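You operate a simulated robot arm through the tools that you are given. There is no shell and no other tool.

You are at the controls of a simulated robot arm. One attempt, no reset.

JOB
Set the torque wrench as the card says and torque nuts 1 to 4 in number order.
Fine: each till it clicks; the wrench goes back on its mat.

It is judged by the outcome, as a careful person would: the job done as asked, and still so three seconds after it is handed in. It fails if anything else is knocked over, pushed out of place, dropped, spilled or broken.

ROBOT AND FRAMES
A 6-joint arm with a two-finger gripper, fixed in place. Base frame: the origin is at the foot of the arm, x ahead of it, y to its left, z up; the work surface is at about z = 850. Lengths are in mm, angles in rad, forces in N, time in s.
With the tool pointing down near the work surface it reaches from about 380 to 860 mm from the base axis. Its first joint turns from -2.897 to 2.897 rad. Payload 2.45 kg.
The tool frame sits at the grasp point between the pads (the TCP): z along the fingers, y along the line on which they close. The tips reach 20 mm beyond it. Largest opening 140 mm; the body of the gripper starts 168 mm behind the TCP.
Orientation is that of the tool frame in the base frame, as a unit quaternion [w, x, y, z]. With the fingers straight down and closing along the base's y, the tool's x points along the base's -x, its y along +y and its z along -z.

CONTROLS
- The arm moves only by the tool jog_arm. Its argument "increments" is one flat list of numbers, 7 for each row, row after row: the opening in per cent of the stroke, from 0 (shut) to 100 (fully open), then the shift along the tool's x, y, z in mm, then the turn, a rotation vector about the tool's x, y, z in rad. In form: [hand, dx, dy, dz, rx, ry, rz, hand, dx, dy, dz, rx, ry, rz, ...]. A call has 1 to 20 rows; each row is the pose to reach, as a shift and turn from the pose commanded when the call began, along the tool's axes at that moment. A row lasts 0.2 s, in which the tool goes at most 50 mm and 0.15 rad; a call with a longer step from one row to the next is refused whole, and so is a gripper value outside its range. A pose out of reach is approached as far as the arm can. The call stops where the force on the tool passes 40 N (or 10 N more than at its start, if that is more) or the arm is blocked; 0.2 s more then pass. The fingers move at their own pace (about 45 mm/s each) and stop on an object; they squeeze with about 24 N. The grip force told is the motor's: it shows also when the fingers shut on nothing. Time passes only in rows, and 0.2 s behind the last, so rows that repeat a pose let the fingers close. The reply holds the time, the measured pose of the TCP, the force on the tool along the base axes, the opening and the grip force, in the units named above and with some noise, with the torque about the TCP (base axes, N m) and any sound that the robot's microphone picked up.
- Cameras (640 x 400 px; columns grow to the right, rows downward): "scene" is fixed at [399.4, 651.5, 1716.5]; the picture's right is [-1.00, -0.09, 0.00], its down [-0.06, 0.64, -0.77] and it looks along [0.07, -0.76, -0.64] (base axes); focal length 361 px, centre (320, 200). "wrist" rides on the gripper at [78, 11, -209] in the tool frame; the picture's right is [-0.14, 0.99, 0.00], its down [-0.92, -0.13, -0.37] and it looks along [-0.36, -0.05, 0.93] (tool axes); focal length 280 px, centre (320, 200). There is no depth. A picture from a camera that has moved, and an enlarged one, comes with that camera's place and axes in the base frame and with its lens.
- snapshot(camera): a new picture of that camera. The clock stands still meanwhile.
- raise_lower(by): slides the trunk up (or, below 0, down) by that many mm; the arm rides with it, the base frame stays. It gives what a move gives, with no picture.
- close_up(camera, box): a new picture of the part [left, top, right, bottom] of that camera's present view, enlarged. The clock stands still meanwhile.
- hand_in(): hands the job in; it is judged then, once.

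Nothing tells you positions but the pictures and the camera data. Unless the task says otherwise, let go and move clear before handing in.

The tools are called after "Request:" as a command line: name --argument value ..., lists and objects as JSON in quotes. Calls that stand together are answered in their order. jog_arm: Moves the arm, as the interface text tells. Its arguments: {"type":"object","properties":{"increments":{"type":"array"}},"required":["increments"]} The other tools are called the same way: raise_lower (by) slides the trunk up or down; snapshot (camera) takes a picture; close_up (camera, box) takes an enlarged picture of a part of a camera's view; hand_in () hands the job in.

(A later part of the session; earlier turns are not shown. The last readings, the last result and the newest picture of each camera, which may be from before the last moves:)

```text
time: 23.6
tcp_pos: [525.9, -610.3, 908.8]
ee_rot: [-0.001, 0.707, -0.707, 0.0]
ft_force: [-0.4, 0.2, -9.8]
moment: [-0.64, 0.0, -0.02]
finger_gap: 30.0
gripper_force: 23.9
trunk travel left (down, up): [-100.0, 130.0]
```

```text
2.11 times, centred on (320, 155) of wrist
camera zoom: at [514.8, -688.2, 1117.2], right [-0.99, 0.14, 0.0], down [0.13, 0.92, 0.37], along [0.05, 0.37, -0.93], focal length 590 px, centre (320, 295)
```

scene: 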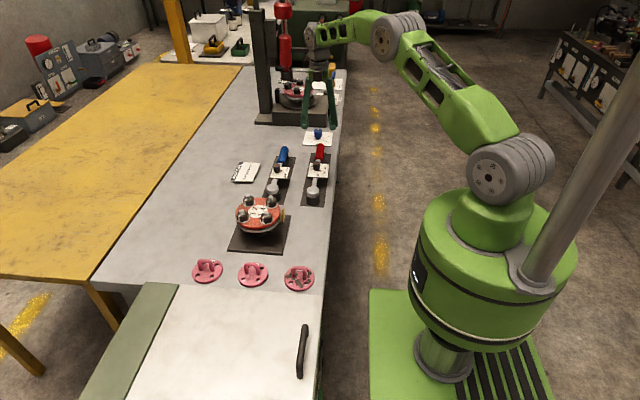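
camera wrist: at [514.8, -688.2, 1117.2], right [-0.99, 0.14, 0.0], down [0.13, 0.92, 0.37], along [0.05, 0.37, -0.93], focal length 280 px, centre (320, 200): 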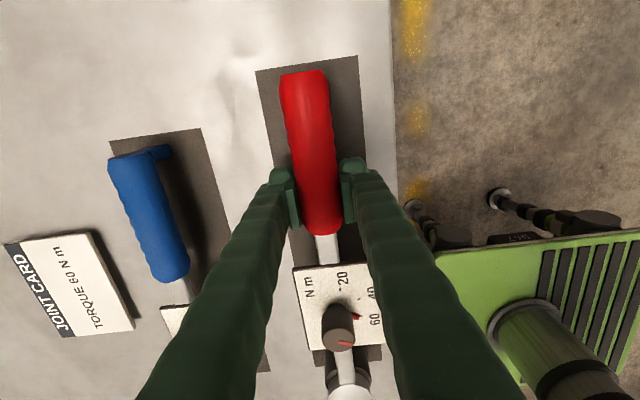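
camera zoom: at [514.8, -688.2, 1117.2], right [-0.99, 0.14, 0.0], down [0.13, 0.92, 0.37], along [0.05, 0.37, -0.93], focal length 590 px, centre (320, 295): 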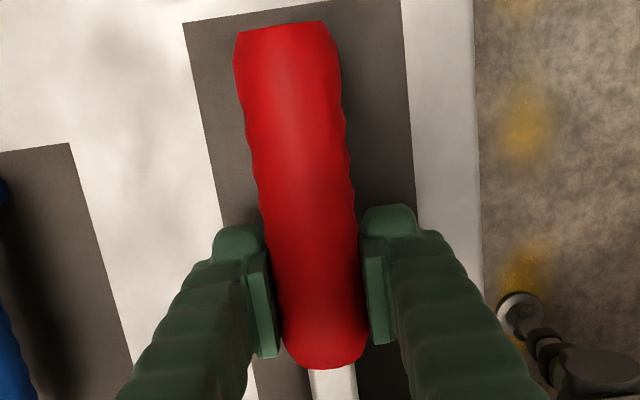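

The wrench hangs level, aligned along the tool's x axis with the head about 229 mm from the grip, weight ≈1 kg. I lift it clear, then swing it toward nut 1 with the handle pointing back toward the robot.

Request:
jog_arm --increments '[0, 0, 0, -15, 0, 0, 0, 0, 0, 0, -40, 0, 0, 0, 0, 0, 0, -70, 0, 0, 0, 0, 0, 0, -100, 0, 0, 0, 0, 0, 0, -130, 0, 0, 0, 0, 0, 0, -150, 0, 0, 0, 0, 0, 0, -155, 0, 0, 0]'

Request:
jog_arm --increments '[0, -15, 4, 0, 0, 0, 0.04, 0, -40, 10, 0, 0, 0, 0.12, 0, -67, 17, 0, 0, 0, 0.21, 0, -94, 24, 0, 0, 0, 0.3, 0, -121, 31, 0, 0, 0, 0.39, 0, -148, 38, 0, 0, 0, 0.48, 0, -175, 45, 0, 0, 0, 0.57, 0, -202, 52, 0, 0, 0, 0.66, 0, -229, 59, 0, 0, 0, 0.75, 0, -256, 66, 0, 0, 0, 0.84, 0, -283, 73, 0, 0, 0, 0.93, 0, -310, 80, 0, 0, 0, 1.02, 0, -337, 87, 0, 0, 0, 1.1, 0, -360, 93, 0, 0, 0, 1.17, 0, -375, 97, 0, 0, 0, 1.21, 0, -379, 98, 0, 0, 0, 1.222, 0, -379, 98, 0, 0, 0, 1.222]'

Request:
snapshot --camera "wrist"

Request:
snapshot --camera "scene"

```text
time: 25.2
tcp_pos: [526.0, -610.6, 1063.2]
ee_rot: [0.001, -0.707, 0.708, 0.0]
ft_force: [0.5, -0.6, -9.2]
moment: [-0.65, -0.07, -0.01]
finger_gap: 30.4
gripper_force: 24.0
trunk travel left (down, up): [-100.0, 130.0]
```

```text
time: 28.8
tcp_pos: [428.2, -232.0, 1065.7]
ee_rot: [0.0, -0.173, 0.985, 0.0]
ft_force: [-0.1, 1.7, -9.3]
moment: [-0.22, 0.64, 0.0]
finger_gap: 30.5
gripper_force: 24.0
trunk travel left (down, up): [-100.0, 130.0]
```

```text
taken
camera wrist: at [349.8, -247.1, 1273.3], right [-0.21, 0.98, 0.0], down [0.91, 0.19, 0.37], along [0.36, 0.08, -0.93], focal length 280 px, centre (320, 200)
```

wrist: 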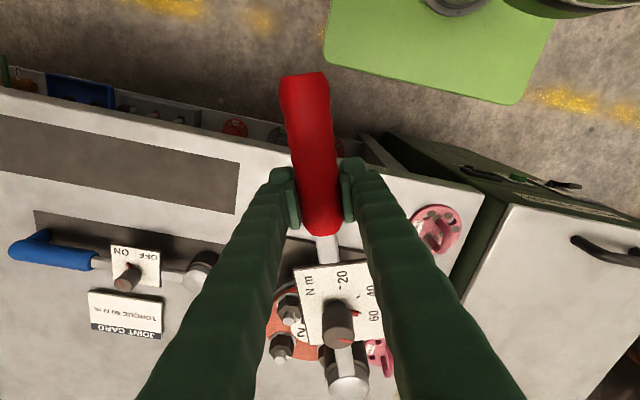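

```text
taken
```

scene: 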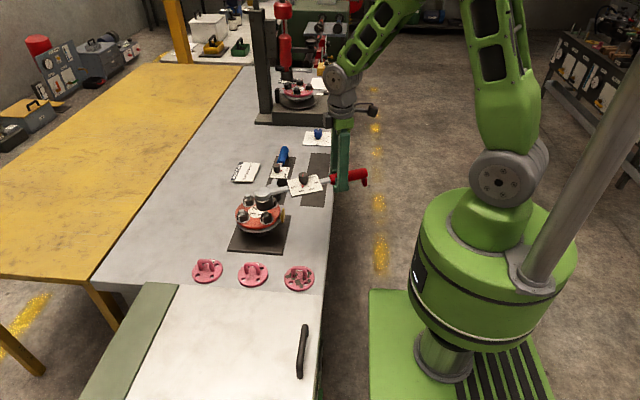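

Request:
close_up --camera "scene" --box '[210, 165, 330, 240]'

Request:
close_up --camera "wrist" --box '[240, 260, 420, 400]'

```text
5.33 times, centred on (270, 202) of scene
camera zoom: at [399.4, 651.5, 1716.5], right [-1.0, -0.09, 0.0], down [-0.06, 0.64, -0.77], along [0.07, -0.76, -0.64], focal length 1927 px, centre (587, 187)
```

zoom: 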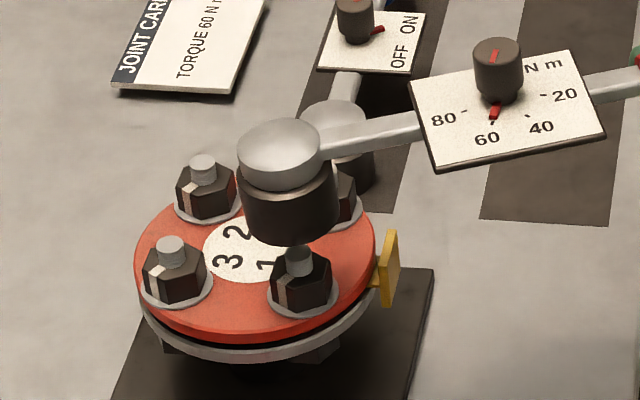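

```text
2.86 times, centred on (330, 330) of wrist
camera zoom: at [349.8, -247.1, 1273.3], right [-0.21, 0.98, 0.0], down [0.91, 0.19, 0.37], along [0.36, 0.08, -0.93], focal length 801 px, centre (291, -171)
```

zoom: 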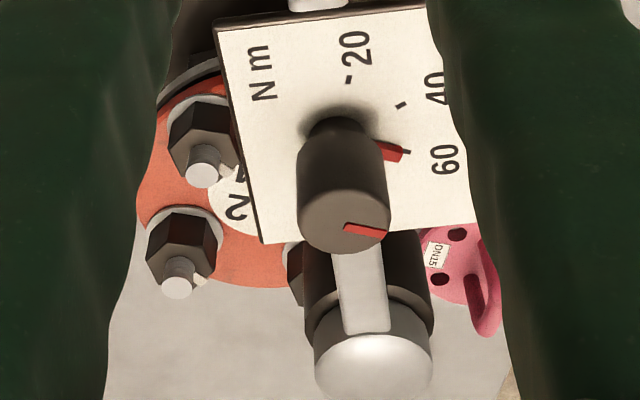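

The head is above nut 1, but the wrench has drooped about 2–3° in the grip. I'll tilt the tool slightly to level it, lower to just above the stud, and check alignment.

Request:
jog_arm --increments '[0, 0, 0, 5, 0, -0.02, 0, 0, 0, 0, 15, 0, -0.04, 0, 0, 0, 0, 25, 0, -0.04, 0, 0, 0, 0, 35, 0, -0.04, 0, 0, 0, 0, 40, 0, -0.04, 0, 0, 0, 0, 40, 0, -0.04, 0]'

Request:
close_up --camera "scene" --box '[210, 165, 330, 240]'

Request:
snapshot --camera "wrist"

Request:
close_up --camera "wrist" --box '[240, 260, 420, 400]'

```text
time: 30.2
tcp_pos: [427.0, -230.3, 1023.7]
ee_rot: [0.02, -0.172, 0.985, 0.003]
ft_force: [0.0, 0.5, -9.4]
moment: [-0.24, 0.62, 0.03]
finger_gap: 30.3
gripper_force: 23.6
trunk travel left (down, up): [-100.0, 130.0]
```

```text
5.33 times, centred on (270, 202) of scene
camera zoom: at [399.4, 651.5, 1716.5], right [-1.0, -0.09, 0.0], down [-0.06, 0.64, -0.77], along [0.07, -0.76, -0.64], focal length 1927 px, centre (587, 187)
```

zoom: 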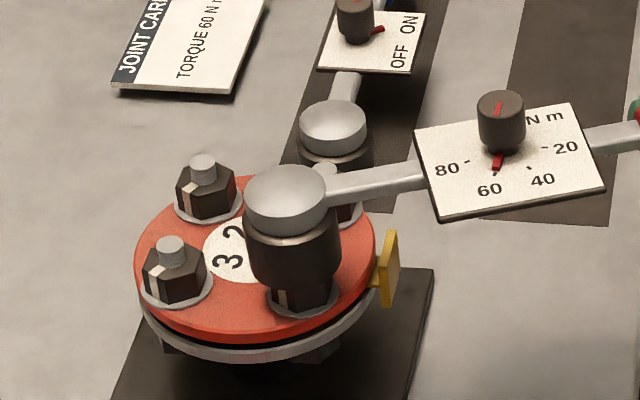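

```text
taken
camera wrist: at [342.1, -250.2, 1230.2], right [-0.21, 0.98, 0.01], down [0.89, 0.19, 0.4], along [0.39, 0.09, -0.91], focal length 280 px, centre (320, 200)
```

wrist: 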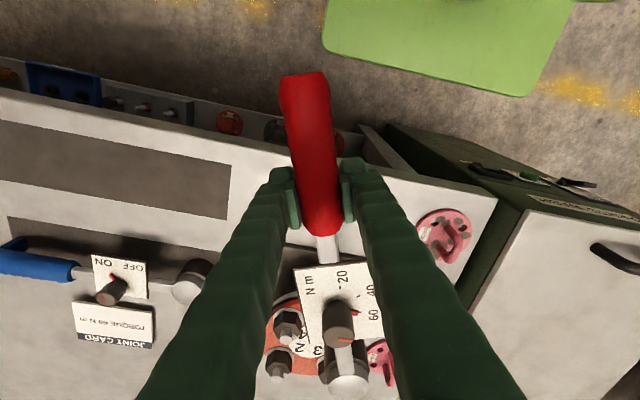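

```text
2.86 times, centred on (330, 330) of wrist
camera zoom: at [342.1, -250.2, 1230.2], right [-0.21, 0.98, 0.01], down [0.89, 0.19, 0.4], along [0.39, 0.09, -0.91], focal length 801 px, centre (291, -171)
```

zoom: 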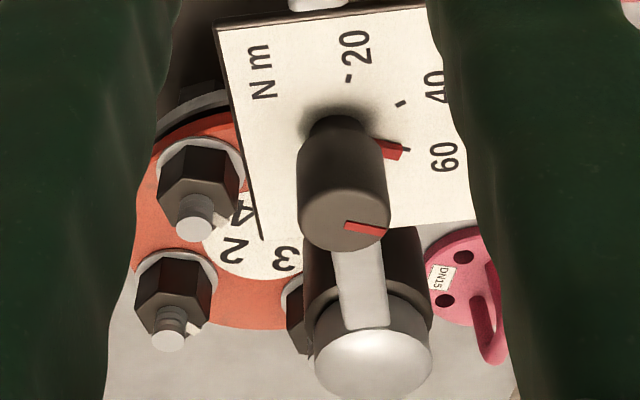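

Request:
close_up --camera "scene" --box '[240, 185, 304, 225]'

Request:
close_up --camera "scene" --box '[250, 170, 378, 250]'

```text
10.00 times, centred on (272, 205) of scene
camera zoom: at [399.4, 651.5, 1716.5], right [-1.0, -0.09, 0.0], down [-0.06, 0.64, -0.77], along [0.07, -0.76, -0.64], focal length 3613 px, centre (800, 150)
```

zoom: 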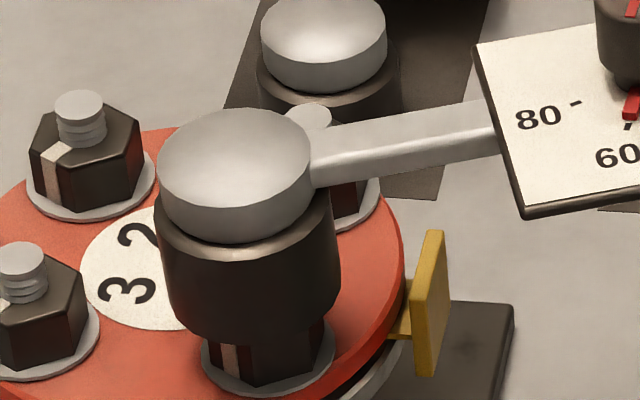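

```text
5.00 times, centred on (314, 210) of scene
camera zoom: at [399.4, 651.5, 1716.5], right [-1.0, -0.09, 0.0], down [-0.06, 0.64, -0.77], along [0.07, -0.76, -0.64], focal length 1806 px, centre (350, 150)
```

zoom: 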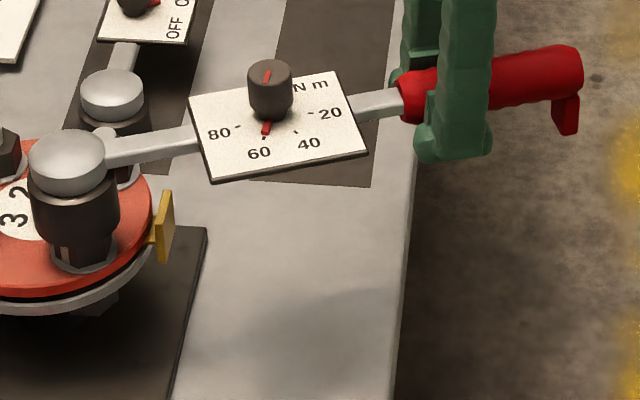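

Alignment over nut 1 looks good laterally; the wrench still droops ~2°. I tilt a bit more to level it and lower onto the stud in small steps.

Request:
jog_arm --increments '[0, 0, 0, 0, 0, -0.02, 0, 0, 0.2, 0, 4, 0, -0.035, 0, 0, 0.4, 0, 9, 0, -0.035, 0, 0, 0.6, 0, 14, 0, -0.035, 0, 0, 0.8, 0, 18, 0, -0.035, 0, 0, 0.8, 0, 18, 0, -0.035, 0]'

Request:
close_up --camera "scene" --box '[240, 185, 304, 225]'

Request:
close_up --camera "wrist" --box '[240, 260, 420, 400]'

```text
time: 31.6
tcp_pos: [428.0, -229.9, 1007.7]
ee_rot: [0.037, -0.174, 0.984, 0.007]
ft_force: [-1.0, 0.1, -9.5]
moment: [-0.22, 0.62, 0.0]
finger_gap: 30.0
gripper_force: 24.0
trunk travel left (down, up): [-100.0, 130.0]
```

```text
10.00 times, centred on (272, 205) of scene
camera zoom: at [399.4, 651.5, 1716.5], right [-1.0, -0.09, 0.0], down [-0.06, 0.64, -0.77], along [0.07, -0.76, -0.64], focal length 3613 px, centre (800, 150)
```

zoom: 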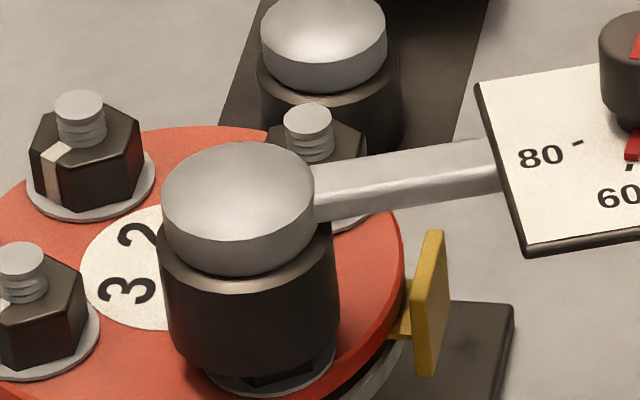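

```text
2.86 times, centred on (330, 330) of wrist
camera zoom: at [335.4, -252.0, 1208.8], right [-0.21, 0.98, 0.01], down [0.88, 0.18, 0.44], along [0.42, 0.1, -0.9], focal length 801 px, centre (291, -171)
```

zoom: 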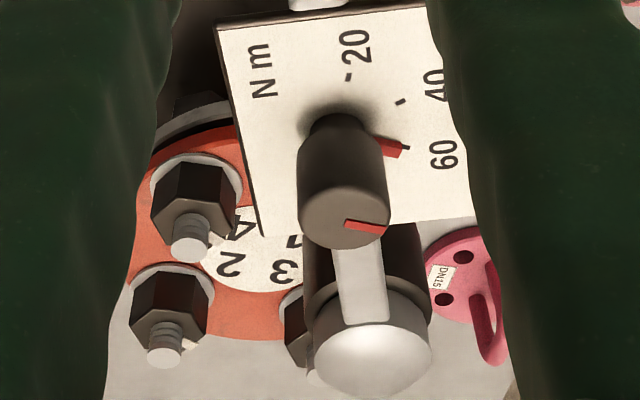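

The socket is now sliding over nut 1 without contact. I keep lowering gently until it seats.

Request:
jog_arm --increments '[0, 1.4, 0, 3, 0, -0.02, 0, 0, 1.6, 0, 6, 0, -0.03, 0, 0, 1.8, 0, 8, 0, -0.03, 0, 0, 1.8, 0, 10, 0, -0.03, 0]'

Request:
close_up --camera "scene" --box '[240, 185, 304, 225]'

```text
time: 32.6
tcp_pos: [426.3, -231.4, 995.7]
ee_rot: [0.052, -0.172, 0.984, 0.008]
ft_force: [-0.2, 0.5, -9.3]
moment: [-0.22, 0.61, 0.0]
finger_gap: 30.5
gripper_force: 24.0
trunk travel left (down, up): [-100.0, 130.0]
```

```text
10.00 times, centred on (272, 205) of scene
camera zoom: at [399.4, 651.5, 1716.5], right [-1.0, -0.09, 0.0], down [-0.06, 0.64, -0.77], along [0.07, -0.76, -0.64], focal length 3613 px, centre (800, 150)
```

zoom: 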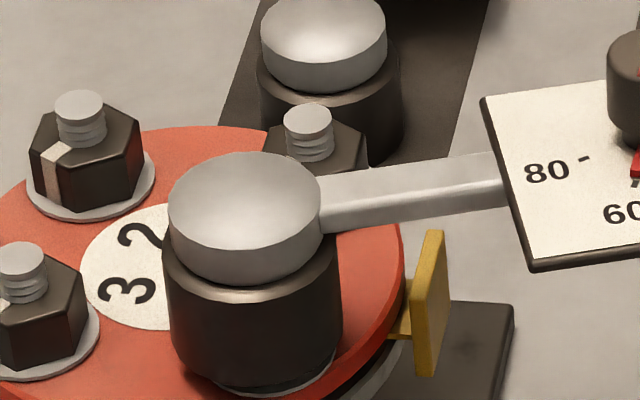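

Request:
jog_arm --increments '[0, 1.2, 0, 2, 0, -0.01, 0, 0, 1.5, 0, 4, 0, -0.02, 0, 0, 1.6, 0, 6, 0, -0.02, 0, 0, 1.7, 0, 8, 0, -0.02, 0]'

Request:
close_up --camera "scene" --box '[240, 185, 304, 225]'

```text
time: 33.6
tcp_pos: [426.4, -232.2, 988.3]
ee_rot: [0.062, -0.173, 0.983, 0.011]
ft_force: [-0.5, -0.2, -9.1]
moment: [-0.22, 0.62, 0.03]
finger_gap: 30.4
gripper_force: 24.3
trunk travel left (down, up): [-100.0, 130.0]
```

```text
10.00 times, centred on (272, 205) of scene
camera zoom: at [399.4, 651.5, 1716.5], right [-1.0, -0.09, 0.0], down [-0.06, 0.64, -0.77], along [0.07, -0.76, -0.64], focal length 3613 px, centre (800, 150)
```

zoom: 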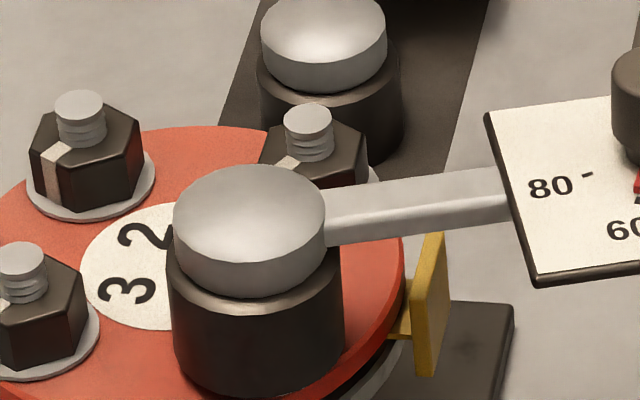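

Request:
jog_arm --increments '[0, 0.3, 0, 2, 0, 0, 0, 0, 0.5, 0, 4, 0, 0, 0, 0, 0.8, 0, 6, 0, 0, 0, 0, 0.8, 0, 6, 0, 0, 0]'

Request:
close_up --camera "scene" --box '[240, 185, 304, 225]'

Request:
snapshot --camera "scene"

```text
time: 34.6
tcp_pos: [425.4, -232.8, 982.0]
ee_rot: [0.062, -0.172, 0.983, 0.011]
ft_force: [-1.4, -0.3, -4.8]
moment: [0.05, -0.2, -0.05]
finger_gap: 30.4
gripper_force: 23.6
trunk travel left (down, up): [-100.0, 130.0]
```

```text
10.00 times, centred on (272, 205) of scene
camera zoom: at [399.4, 651.5, 1716.5], right [-1.0, -0.09, 0.0], down [-0.06, 0.64, -0.77], along [0.07, -0.76, -0.64], focal length 3613 px, centre (800, 150)
```

zoom: 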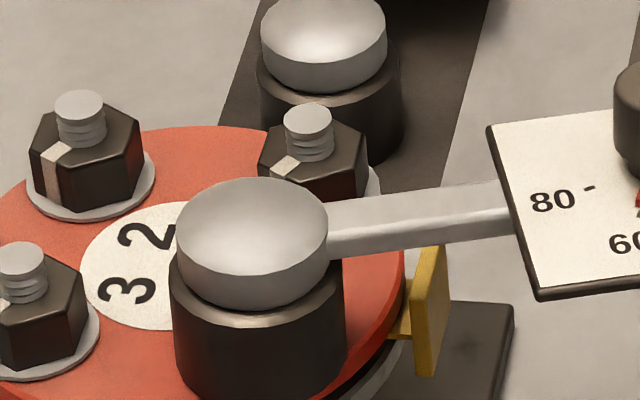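

```text
taken
```

scene: 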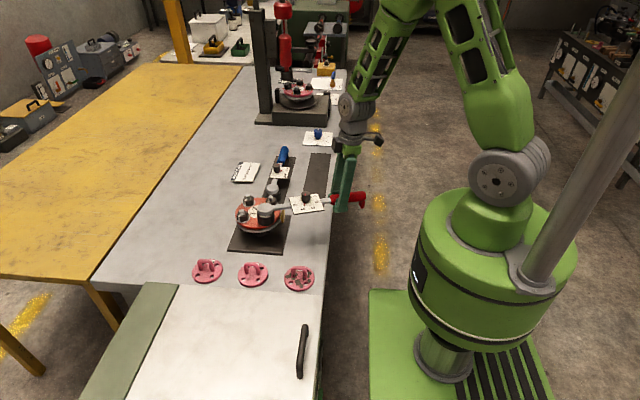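

The socket is seated on nut 1 (head weight now supported). I start turning clockwise around the nut in small steps, listening for the click.

Request:
jog_arm --increments '[0, 0, 4.6, 0, 0.0025, 0, 0.0198, 0, -0.2, 9.2, 0, 0.005, 0, 0.0397, 0, -0.4, 13.8, 0, 0.0075, 0, 0.0595, 0, -0.7, 18.4, 0.1, 0.01, 0, 0.0794, 0, -1.1, 23, 0.1, 0.0125, 0, 0.0992]'

Request:
close_up --camera "scene" --box '[240, 185, 304, 225]'

```text
time: 35.8
tcp_pos: [420.6, -209.2, 980.8]
ee_rot: [0.063, -0.123, 0.99, 0.007]
ft_force: [1.0, 0.5, -6.1]
moment: [0.0, -0.04, 0.12]
finger_gap: 30.7
gripper_force: 23.7
trunk travel left (down, up): [-100.0, 130.0]
```

```text
10.00 times, centred on (272, 205) of scene
camera zoom: at [399.4, 651.5, 1716.5], right [-1.0, -0.09, 0.0], down [-0.06, 0.64, -0.77], along [0.07, -0.76, -0.64], focal length 3613 px, centre (800, 150)
```

zoom: 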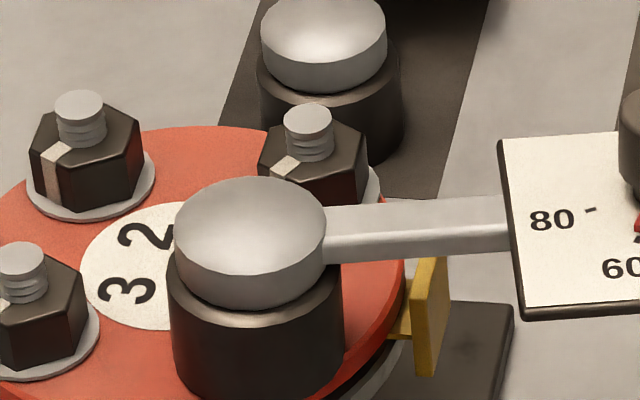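

Request:
jog_arm --increments '[0, -0.2, 9.2, 0, 0.005, 0, 0.0397, 0, -0.7, 18.4, 0.1, 0.01, 0, 0.0794, 0, -1.7, 27.5, 0.2, 0.015, 0, 0.119, 0, -2.9, 36.6, 0.4, 0.02, 0, 0.1587, 0, -4.6, 45.7, 0.6, 0.025, 0, 0.1984]'

Request:
close_up --camera "scene" --box '[240, 185, 304, 225]'

```text
time: 37.0
tcp_pos: [411.8, -163.8, 981.3]
ee_rot: [0.063, -0.023, 0.998, 0.002]
ft_force: [-0.1, 2.2, -6.8]
moment: [-0.02, 0.07, 0.52]
finger_gap: 30.7
gripper_force: 23.4
trunk travel left (down, up): [-100.0, 130.0]
```

```text
10.00 times, centred on (272, 205) of scene
camera zoom: at [399.4, 651.5, 1716.5], right [-1.0, -0.09, 0.0], down [-0.06, 0.64, -0.77], along [0.07, -0.76, -0.64], focal length 3613 px, centre (800, 150)
```

zoom: 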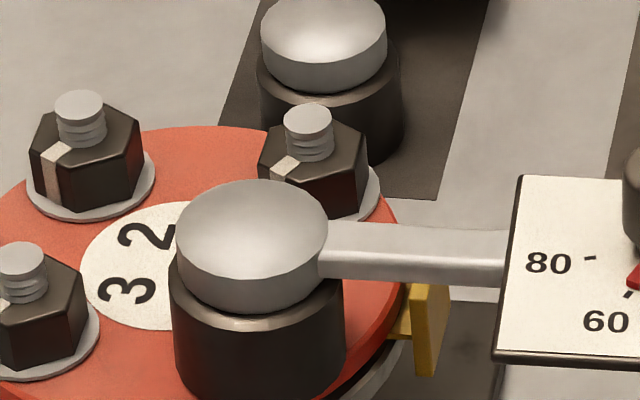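

Request:
jog_arm --increments '[0, -0.2, 10.2, 0, 0.005, 0, 0.0397, 0, -0.7, 19.4, 0.1, 0.01, 0, 0.0794, 0, -1.7, 28.5, 0.2, 0.015, 0, 0.119, 0, -2.9, 37.6, 0.4, 0.02, 0, 0.1587, 0, -4.6, 46.7, 0.6, 0.025, 0, 0.1984]'

Request:
close_up --camera "scene" --box '[240, 185, 304, 225]'

```text
time: 38.2
tcp_pos: [415.3, -116.8, 981.2]
ee_rot: [0.063, 0.076, 0.995, -0.005]
ft_force: [1.3, 0.3, -6.0]
moment: [-0.02, -0.08, 0.73]
finger_gap: 30.7
gripper_force: 24.2
trunk travel left (down, up): [-100.0, 130.0]
```

```text
10.00 times, centred on (272, 205) of scene
camera zoom: at [399.4, 651.5, 1716.5], right [-1.0, -0.09, 0.0], down [-0.06, 0.64, -0.77], along [0.07, -0.76, -0.64], focal length 3613 px, centre (800, 150)
```

zoom: 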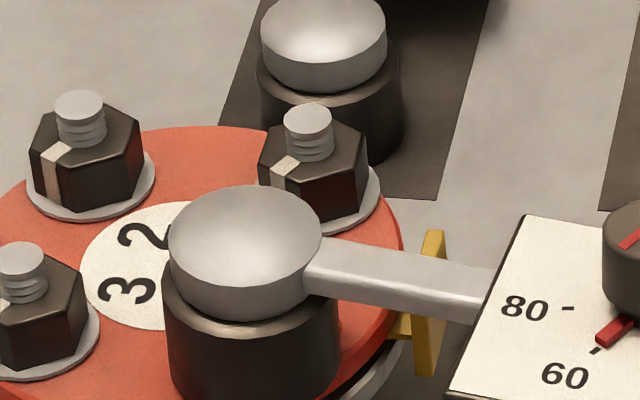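

There is now a resisting couple of about 0.7 N m, so the socket is engaging. I keep turning clockwise.

Request:
jog_arm --increments '[0, 0.6, 9.2, 0, 0.005, 0, 0.0397, 0, 0.5, 18.4, 0.1, 0.01, 0, 0.0794, 0, -0.3, 27.5, 0.2, 0.015, 0, 0.119, 0, -1.5, 36.6, 0.4, 0.02, 0, 0.1587, 0, -3.2, 45.7, 0.6, 0.025, 0, 0.1984]'

Request:
close_up --camera "scene" --box '[240, 185, 304, 225]'

```text
time: 39.4
tcp_pos: [425.1, -71.8, 981.5]
ee_rot: [0.06, 0.175, 0.983, -0.01]
ft_force: [-1.5, -0.1, -7.9]
moment: [0.0, 0.18, 0.56]
finger_gap: 30.7
gripper_force: 23.5
trunk travel left (down, up): [-100.0, 130.0]
```

```text
10.00 times, centred on (272, 205) of scene
camera zoom: at [399.4, 651.5, 1716.5], right [-1.0, -0.09, 0.0], down [-0.06, 0.64, -0.77], along [0.07, -0.76, -0.64], focal length 3613 px, centre (800, 150)
```

zoom: 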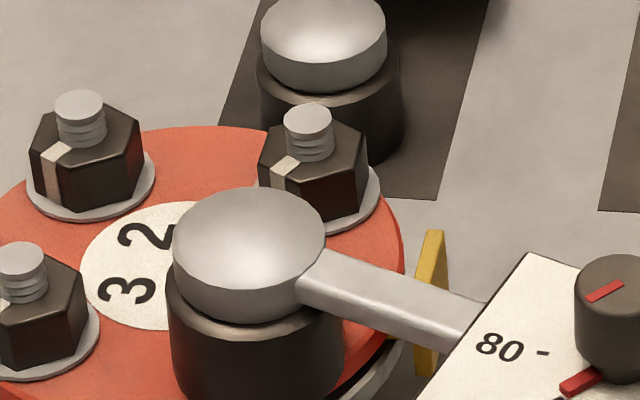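

Request:
jog_arm --increments '[0, -0.2, 9.2, 0, 0.005, 0, 0.0397, 0, -0.7, 18.4, 0.1, 0.01, 0, 0.0794, 0, -1.6, 27.5, 0.2, 0.015, 0, 0.119, 0, -2.9, 36.6, 0.4, 0.02, 0, 0.1587, 0, -4.5, 45.7, 0.6, 0.025, 0, 0.1984, 0, -6.5, 54.7, 0.8, 0.03, 0, 0.2381, 0, -8.9, 63.6, 1.1, 0.035, 0, 0.2778, 0, -11.6, 72.4, 1.5, 0.04, 0, 0.3175, 0, -14.6, 81, 1.8, 0.045, 0, 0.3572, 0, -18, 89.6, 2.3, 0.05, 0, 0.3969]'

Request:
close_up --camera "scene" --box '[240, 185, 304, 225]'

```text
time: 41.6
tcp_pos: [473.0, 5.7, 980.9]
ee_rot: [0.057, 0.367, 0.928, -0.024]
ft_force: [-2.7, -1.1, -7.3]
moment: [0.19, 0.18, 0.52]
finger_gap: 30.7
gripper_force: 24.2
trunk travel left (down, up): [-100.0, 130.0]
```

```text
10.00 times, centred on (272, 205) of scene
camera zoom: at [399.4, 651.5, 1716.5], right [-1.0, -0.09, 0.0], down [-0.06, 0.64, -0.77], along [0.07, -0.76, -0.64], focal length 3613 px, centre (800, 150)
```

zoom: 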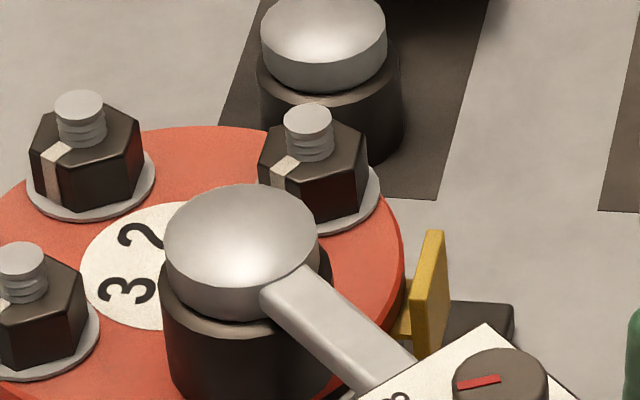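

Resisting torque about the nut is slowly rising (≈0 → 0.6 → 0.7 → 1.1 N m). I continue clockwise.

Request:
jog_arm --increments '[0, -0.2, 9.2, 0, 0.005, 0, 0.0397, 0, -0.7, 18.4, 0.1, 0.01, 0, 0.0794, 0, -1.6, 27.5, 0.2, 0.015, 0, 0.119, 0, -2.9, 36.6, 0.4, 0.02, 0, 0.1587, 0, -4.5, 45.7, 0.6, 0.025, 0, 0.1984, 0, -6.5, 54.7, 0.8, 0.03, 0, 0.2381]'

Request:
snapshot --camera "scene"

Request:
snapshot --camera "wrist"

```text
time: 43.0
tcp_pos: [515.4, 42.2, 980.1]
ee_rot: [0.055, 0.475, 0.877, -0.031]
ft_force: [0.6, 1.1, -7.7]
moment: [0.22, 0.17, 0.13]
finger_gap: 30.6
gripper_force: 23.6
trunk travel left (down, up): [-100.0, 130.0]
```

```text
taken
```

scene: 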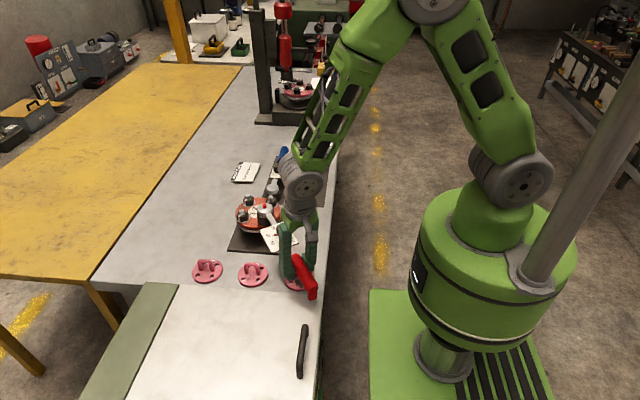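

```text
taken
camera wrist: at [467.6, 134.5, 1178.6], right [0.9, 0.43, 0.02], down [0.37, -0.8, 0.48], along [0.22, -0.43, -0.88], focal length 280 px, centre (320, 200)
```

wrist: 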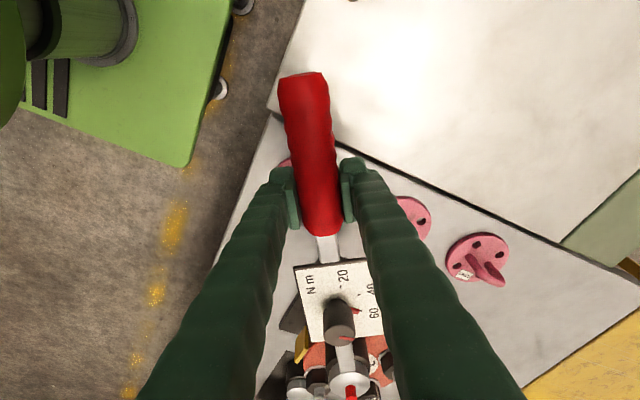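

Request:
close_up --camera "wrist" --box '[240, 300, 400, 400]'

Request:
close_up --camera "scene" --box '[230, 185, 310, 235]'

```text
4.00 times, centred on (320, 350) of wrist
camera zoom: at [467.6, 134.5, 1178.6], right [0.9, 0.43, 0.02], down [0.37, -0.8, 0.48], along [0.22, -0.43, -0.88], focal length 1122 px, centre (320, -400)
```

zoom: 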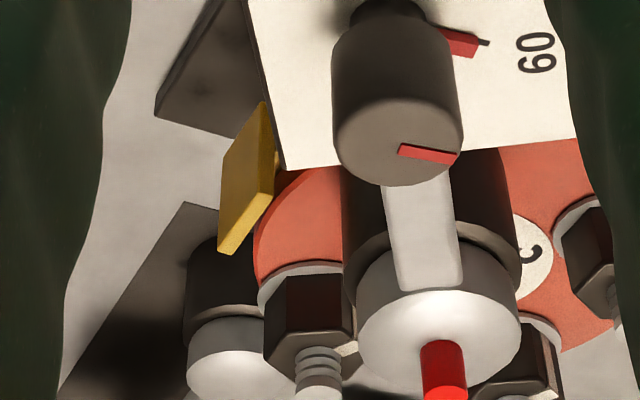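

```text
8.00 times, centred on (270, 210) of scene
camera zoom: at [399.4, 651.5, 1716.5], right [-1.0, -0.09, 0.0], down [-0.06, 0.64, -0.77], along [0.07, -0.76, -0.64], focal length 2890 px, centre (720, 120)
```

zoom: 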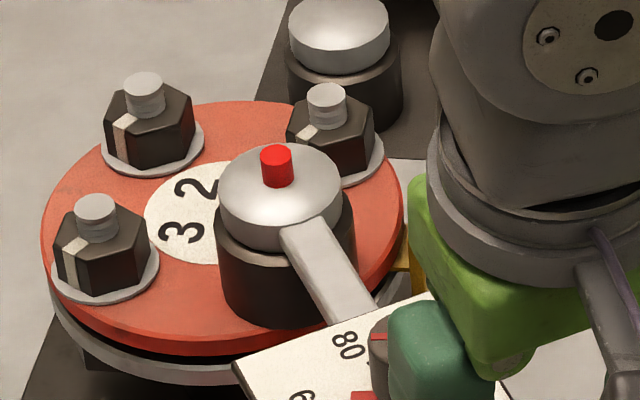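

A red pin has popped up on the wrench head and the resisting torque has vanished, so nut 1 has clicked. While the head is supported by the nut, I bring the tool back upright in the handle (undoing the droop), then check.

Request:
jog_arm --increments '[0, 0, 0, 0, 0, 0.03, 0, 0, 0, 0, 0, 0, 0.06, 0, 0, 0, 0, 0, 0, 0.09, 0, 0, 0, 0, 0, 0, 0.12, 0, 0, 0, 0, 0, 0, 0.125, 0]'

Request:
snapshot --camera "wrist"

Request:
close_up --camera "scene" --box '[230, 185, 310, 235]'

```text
time: 44.2
tcp_pos: [515.9, 42.0, 981.8]
ee_rot: [0.0, 0.475, 0.88, 0.0]
ft_force: [1.8, 1.7, -4.6]
moment: [-0.32, -0.35, 0.33]
finger_gap: 30.5
gripper_force: 23.9
trunk travel left (down, up): [-100.0, 130.0]
```

```text
taken
camera wrist: at [480.9, 112.4, 1191.2], right [0.9, 0.43, 0.0], down [0.4, -0.84, 0.37], along [0.16, -0.33, -0.93], focal length 280 px, centre (320, 200)
```

wrist: 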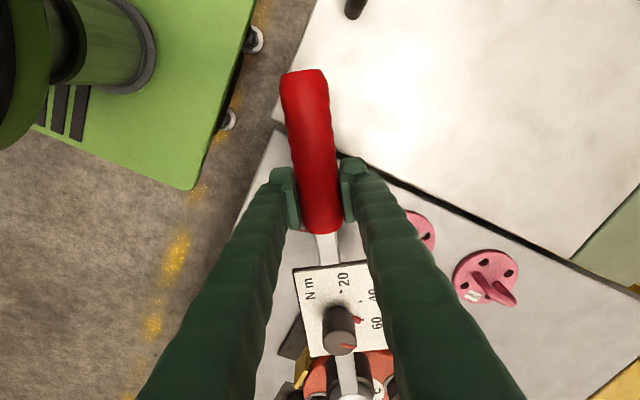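

```text
8.00 times, centred on (270, 210) of scene
camera zoom: at [399.4, 651.5, 1716.5], right [-1.0, -0.09, 0.0], down [-0.06, 0.64, -0.77], along [0.07, -0.76, -0.64], focal length 2890 px, centre (720, 120)
```

zoom: 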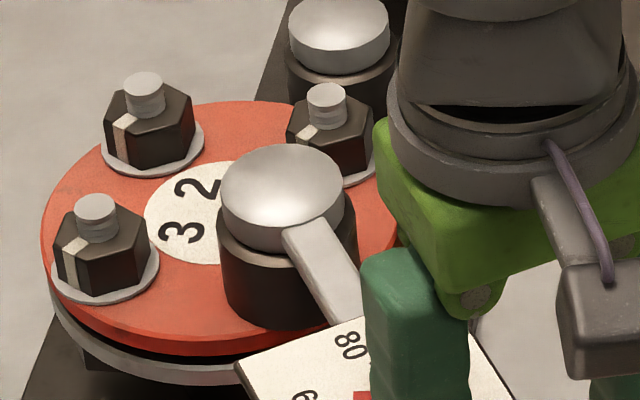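

The pin has gone back in (momentary click sign), and the tool is upright again. I lift the wrench off nut 1.

Request:
jog_arm --increments '[0, 0, 0, -10, 0, 0, 0, 0, 0, 0, -25, 0, 0, 0, 0, 0, 0, -45, 0, 0, 0, 0, 0, 0, -60, 0, 0, 0, 0, 0, 0, -65, 0, 0, 0]'

Request:
close_up --camera "scene" --box '[230, 175, 326, 235]'

```text
time: 45.4
tcp_pos: [514.2, 39.8, 1047.3]
ee_rot: [0.0, 0.475, 0.88, -0.001]
ft_force: [-0.7, 0.4, -9.6]
moment: [0.55, 0.34, -0.04]
finger_gap: 30.5
gripper_force: 23.9
trunk travel left (down, up): [-100.0, 130.0]
```

```text
6.67 times, centred on (278, 205) of scene
camera zoom: at [399.4, 651.5, 1716.5], right [-1.0, -0.09, 0.0], down [-0.06, 0.64, -0.77], along [0.07, -0.76, -0.64], focal length 2409 px, centre (600, 167)
```

zoom: 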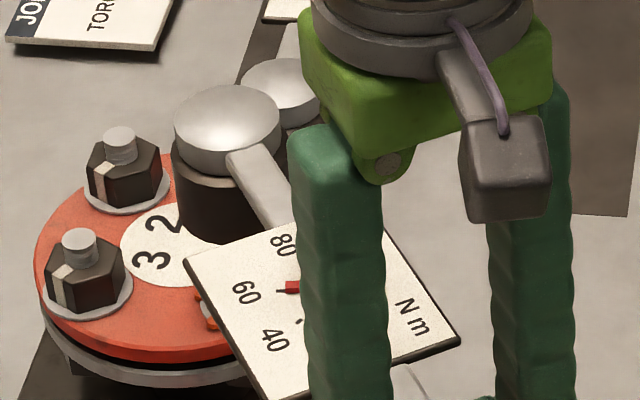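

Next I carry the wrench over to nut 2 at (718,-228), with the handle pointing toward -y (away from nuts 3 and 4).

Request:
jog_arm --increments '[0, -10, -2.8, -2, 0, 0, -0.047, 0, -29.9, -8.4, -5, 0, 0, -0.141, 0, -59.7, -16.8, -9, 0, 0, -0.282, 0, -89.6, -25.3, -13, 0, 0, -0.423, 0, -119.5, -33.7, -17, 0, 0, -0.564, 0, -149.3, -42.1, -20, 0, 0, -0.705, 0, -179.2, -50.5, -23, 0, 0, -0.846, 0, -209.1, -58.9, -23, 0, 0, -0.987, 0, -238.9, -67.3, -23, 0, 0, -1.128, 0, -268.8, -75.8, -23, 0, 0, -1.27, 0, -298.7, -84.2, -23, 0, 0, -1.411, 0, -328.5, -92.6, -23, 0, 0, -1.552, 0, -358.4, -101, -23, 0, 0, -1.693, 0, -388.3, -109.4, -23, 0, 0, -1.834, 0, -418.2, -117.9, -23, 0, 0, -1.975, 0, -448, -126.3, -23, 0, 0, -2.116, 0, -472.9, -133.3, -23, 0, 0, -2.233, 0, -487.8, -137.5, -23, 0, 0, -2.304, 0, -497.8, -140.3, -23, 0, 0, -2.351]'

Request:
close_up --camera "scene" --box '[220, 165, 300, 225]'

Request:
snapshot --camera "wrist"

Request:
close_up --camera "wrist" --box '[240, 260, 420, 400]'

```text
time: 49.4
tcp_pos: [670.7, -453.0, 1070.1]
ee_rot: [0.0, -0.629, 0.778, 0.001]
ft_force: [-0.2, -0.2, -9.1]
moment: [-0.67, 0.14, 0.01]
finger_gap: 30.5
gripper_force: 24.1
trunk travel left (down, up): [-100.0, 130.0]
```

```text
6.67 times, centred on (260, 195) of scene
camera zoom: at [399.4, 651.5, 1716.5], right [-1.0, -0.09, 0.0], down [-0.06, 0.64, -0.77], along [0.07, -0.76, -0.64], focal length 2409 px, centre (720, 233)
```

zoom: 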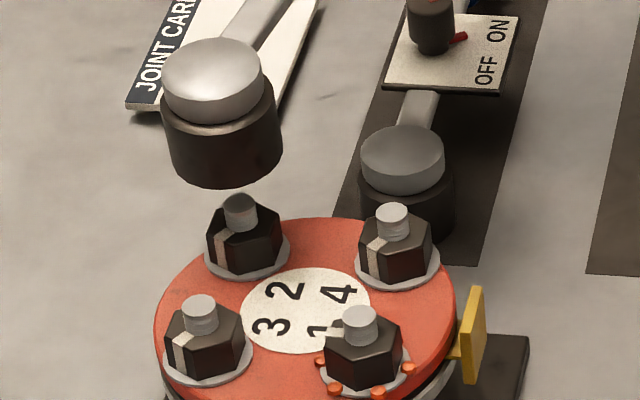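

```text
taken
camera wrist: at [643.4, -527.8, 1278.9], right [-0.94, 0.34, 0.0], down [0.32, 0.87, 0.37], along [0.13, 0.35, -0.93], focal length 280 px, centre (320, 200)
```

wrist: 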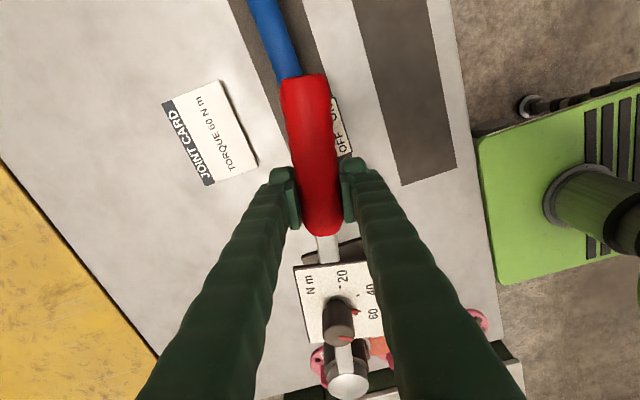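

```text
2.86 times, centred on (330, 330) of wrist
camera zoom: at [643.4, -527.8, 1278.9], right [-0.94, 0.34, 0.0], down [0.32, 0.87, 0.37], along [0.13, 0.35, -0.93], focal length 801 px, centre (291, -171)
```

zoom: 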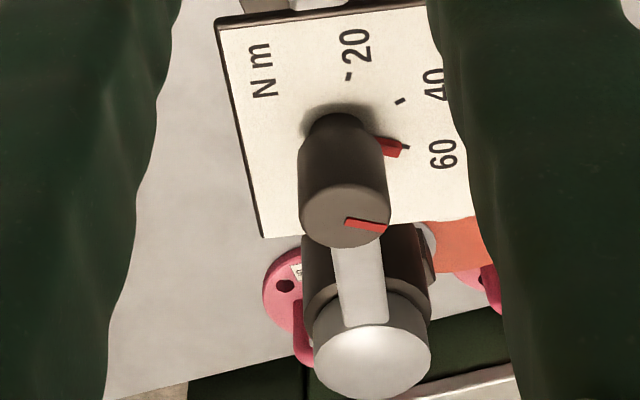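

Request:
close_up --camera "scene" --box '[250, 205, 290, 230]'

Request:
close_up --camera "scene" --box '[270, 70, 334, 110]'

```text
16.00 times, centred on (270, 218) of scene
camera zoom: at [399.4, 651.5, 1716.5], right [-1.0, -0.09, 0.0], down [-0.06, 0.64, -0.77], along [0.07, -0.76, -0.64], focal length 5781 px, centre (1120, -80)
```

zoom: 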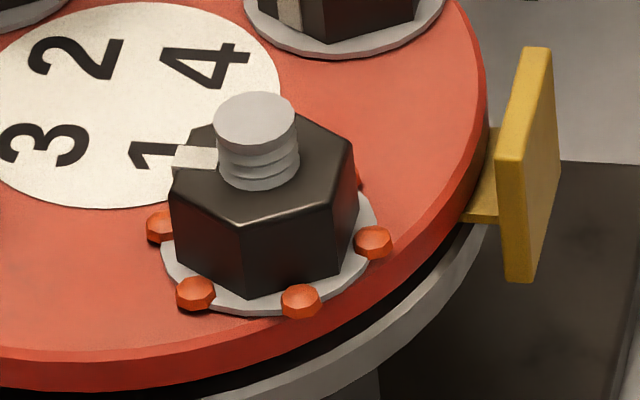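

```text
10.00 times, centred on (302, 90) of scene
camera zoom: at [399.4, 651.5, 1716.5], right [-1.0, -0.09, 0.0], down [-0.06, 0.64, -0.77], along [0.07, -0.76, -0.64], focal length 3613 px, centre (500, 1300)
```

zoom: 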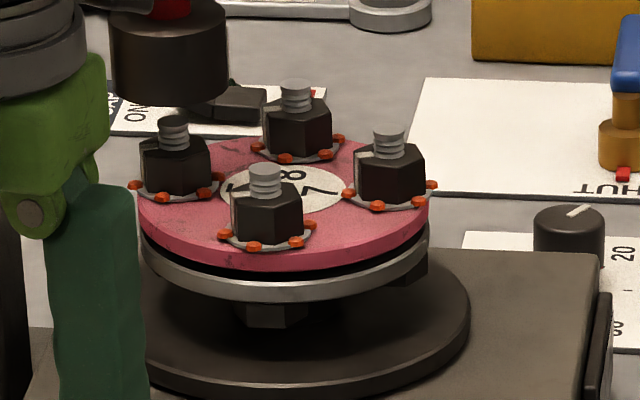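

Nut 1 shows the orange squeeze-out like the finished sample joint, so it is done. Now I check the head's alignment over nut 2 more closely.

Request:
close_up --camera "scene" --box '[225, 170, 273, 215]'

```text
8.89 times, centred on (249, 192) of scene
camera zoom: at [399.4, 651.5, 1716.5], right [-1.0, -0.09, 0.0], down [-0.06, 0.64, -0.77], along [0.07, -0.76, -0.64], focal length 3212 px, centre (951, 267)
```

zoom: 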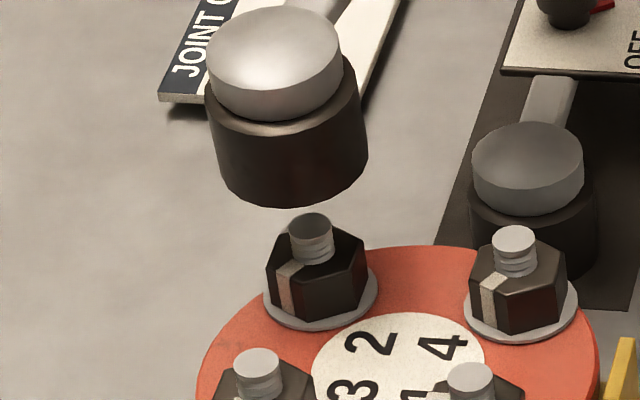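

Request:
jog_arm --increments '[0, 0, 1, 10, 0, -0.05, 0, 0, 0, 2, 25, 0, -0.1, 0, 0, 0, 2, 30, 0, -0.1, 0]'

Request:
close_up --camera "scene" --box '[225, 170, 273, 215]'

Request:
close_up --camera "wrist" --box '[240, 260, 420, 400]'

```text
time: 50.2
tcp_pos: [668.1, -451.4, 1039.3]
ee_rot: [0.04, -0.628, 0.777, 0.031]
ft_force: [0.1, 0.5, -9.4]
moment: [-0.69, 0.13, -0.02]
finger_gap: 30.2
gripper_force: 23.9
trunk travel left (down, up): [-100.0, 130.0]
```

```text
8.89 times, centred on (249, 192) of scene
camera zoom: at [399.4, 651.5, 1716.5], right [-1.0, -0.09, 0.0], down [-0.06, 0.64, -0.77], along [0.07, -0.76, -0.64], focal length 3212 px, centre (951, 267)
```

zoom: 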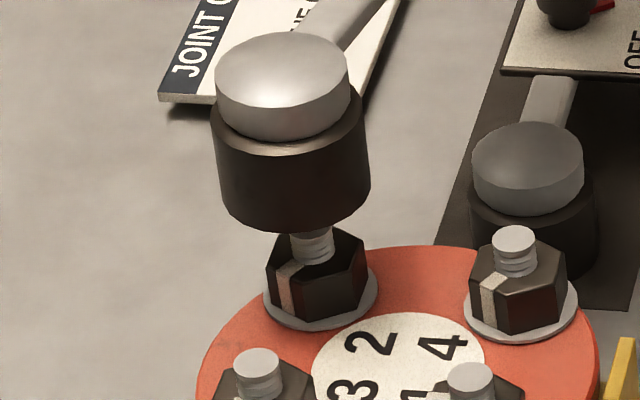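

```text
2.86 times, centred on (330, 330) of wrist
camera zoom: at [637.1, -546.5, 1239.6], right [-0.94, 0.34, 0.01], down [0.31, 0.83, 0.46], along [0.14, 0.44, -0.89], focal length 801 px, centre (291, -171)
```

zoom: 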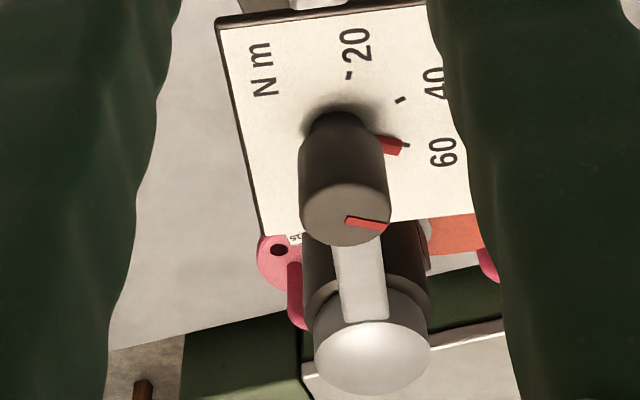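

Request:
jog_arm --increments '[0, 1, 1, 10, 0, -0.02, 0, 0, 2, 1.5, 20, 0, -0.04, 0, 0, 3, 1.5, 30, 0, -0.04, 0]'

Request:
close_up --camera "scene" --box '[225, 170, 273, 215]'

Request:
close_up --camera "wrist" --box '[240, 260, 420, 400]'

```text
time: 51.0
tcp_pos: [667.7, -450.7, 1010.0]
ee_rot: [0.054, -0.628, 0.775, 0.044]
ft_force: [0.5, 0.4, -9.5]
moment: [-0.65, 0.15, -0.01]
finger_gap: 30.3
gripper_force: 23.5
trunk travel left (down, up): [-100.0, 130.0]
```

```text
8.89 times, centred on (249, 192) of scene
camera zoom: at [399.4, 651.5, 1716.5], right [-1.0, -0.09, 0.0], down [-0.06, 0.64, -0.77], along [0.07, -0.76, -0.64], focal length 3212 px, centre (951, 267)
```

zoom: 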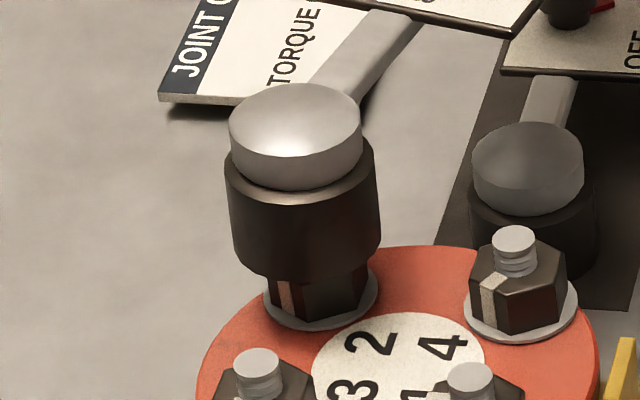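

```text
2.86 times, centred on (330, 330) of wrist
camera zoom: at [633.6, -553.3, 1206.0], right [-0.94, 0.34, 0.02], down [0.31, 0.81, 0.49], along [0.15, 0.47, -0.87], focal length 801 px, centre (291, -171)
```

zoom: 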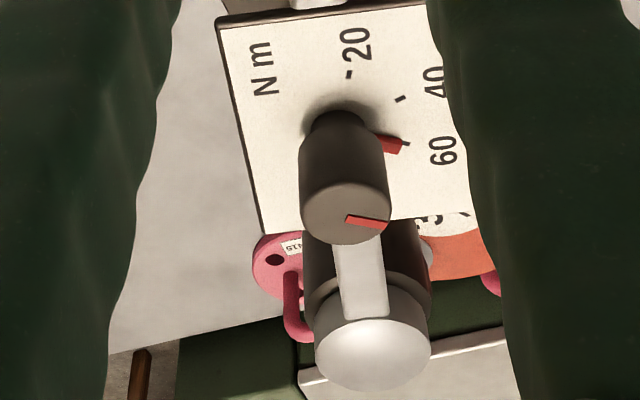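

Alignment on nut 2 is good. I continue down to seat the socket.

Request:
jog_arm --increments '[0, 1.1, 0.4, 8, 0, -0.01, 0, 0, 2.2, 0.4, 16, 0, -0.02, 0, 0, 3, 0.4, 21, 0, -0.02, 0, 0, 3.5, 0.4, 25, 0, -0.02, 0]'

Request:
close_up --camera "scene" --box '[225, 170, 273, 215]'

```text
time: 52.0
tcp_pos: [668.0, -452.7, 985.4]
ee_rot: [0.063, -0.627, 0.775, 0.05]
ft_force: [-0.2, 0.1, -2.9]
moment: [0.68, -0.19, 0.03]
finger_gap: 30.3
gripper_force: 23.8
trunk travel left (down, up): [-100.0, 130.0]
```

```text
8.89 times, centred on (249, 192) of scene
camera zoom: at [399.4, 651.5, 1716.5], right [-1.0, -0.09, 0.0], down [-0.06, 0.64, -0.77], along [0.07, -0.76, -0.64], focal length 3212 px, centre (951, 267)
```

zoom: 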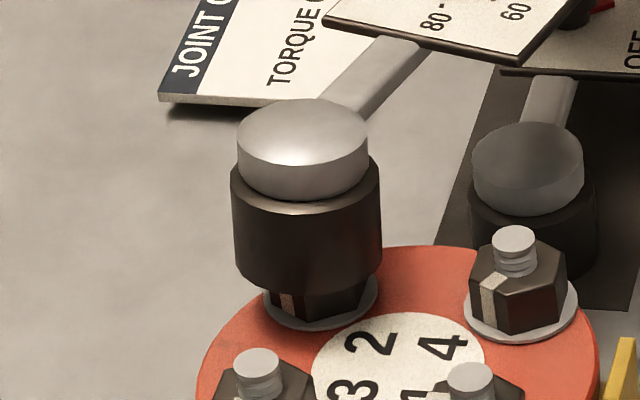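

The socket rests on top of nut 2 (hex not lined up yet). I turn clockwise gently with light downward pressure until it drops on.

Request:
jog_arm --increments '[0, -0.1, 6.9, 0, 0.0048, 0, 0.0296, 0, -0.4, 13.7, 0.1, 0.0096, 0, 0.0592, 0, -0.9, 20.6, 0.2, 0.0143, 0, 0.0888, 0, -1.6, 27.4, 0.3, 0.0191, 0, 0.1185, 0, -2.5, 34.2, 0.4, 0.0239, 0, 0.1481]'

Request:
close_up --camera "scene" --box '[225, 170, 273, 215]'

```text
time: 53.2
tcp_pos: [633.3, -442.1, 985.7]
ee_rot: [0.066, -0.566, 0.82, 0.046]
ft_force: [0.2, 0.0, -9.8]
moment: [-0.62, 0.21, 0.0]
finger_gap: 30.4
gripper_force: 23.9
trunk travel left (down, up): [-100.0, 130.0]
```

```text
8.89 times, centred on (249, 192) of scene
camera zoom: at [399.4, 651.5, 1716.5], right [-1.0, -0.09, 0.0], down [-0.06, 0.64, -0.77], along [0.07, -0.76, -0.64], focal length 3212 px, centre (951, 267)
```

zoom: 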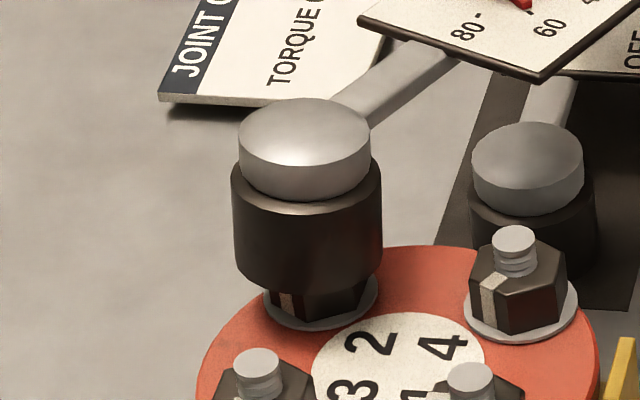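

Request:
jog_arm --increments '[0, 0.5, 0, 3, 0, 0, 0, 0, 1, 0, 6, 0, 0, 0, 0, 1.3, 0, 8, 0, 0, 0]'

Request:
close_up --camera "scene" --box '[225, 170, 273, 215]'

```text
time: 54.0
tcp_pos: [633.6, -441.6, 975.8]
ee_rot: [0.066, -0.567, 0.82, 0.046]
ft_force: [1.8, 0.3, -3.2]
moment: [0.61, -0.29, -0.11]
finger_gap: 30.5
gripper_force: 24.6
trunk travel left (down, up): [-100.0, 130.0]
```

```text
8.89 times, centred on (249, 192) of scene
camera zoom: at [399.4, 651.5, 1716.5], right [-1.0, -0.09, 0.0], down [-0.06, 0.64, -0.77], along [0.07, -0.76, -0.64], focal length 3212 px, centre (951, 267)
```

zoom: 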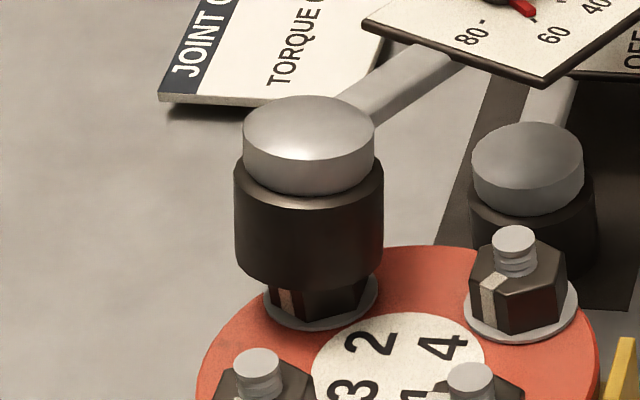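

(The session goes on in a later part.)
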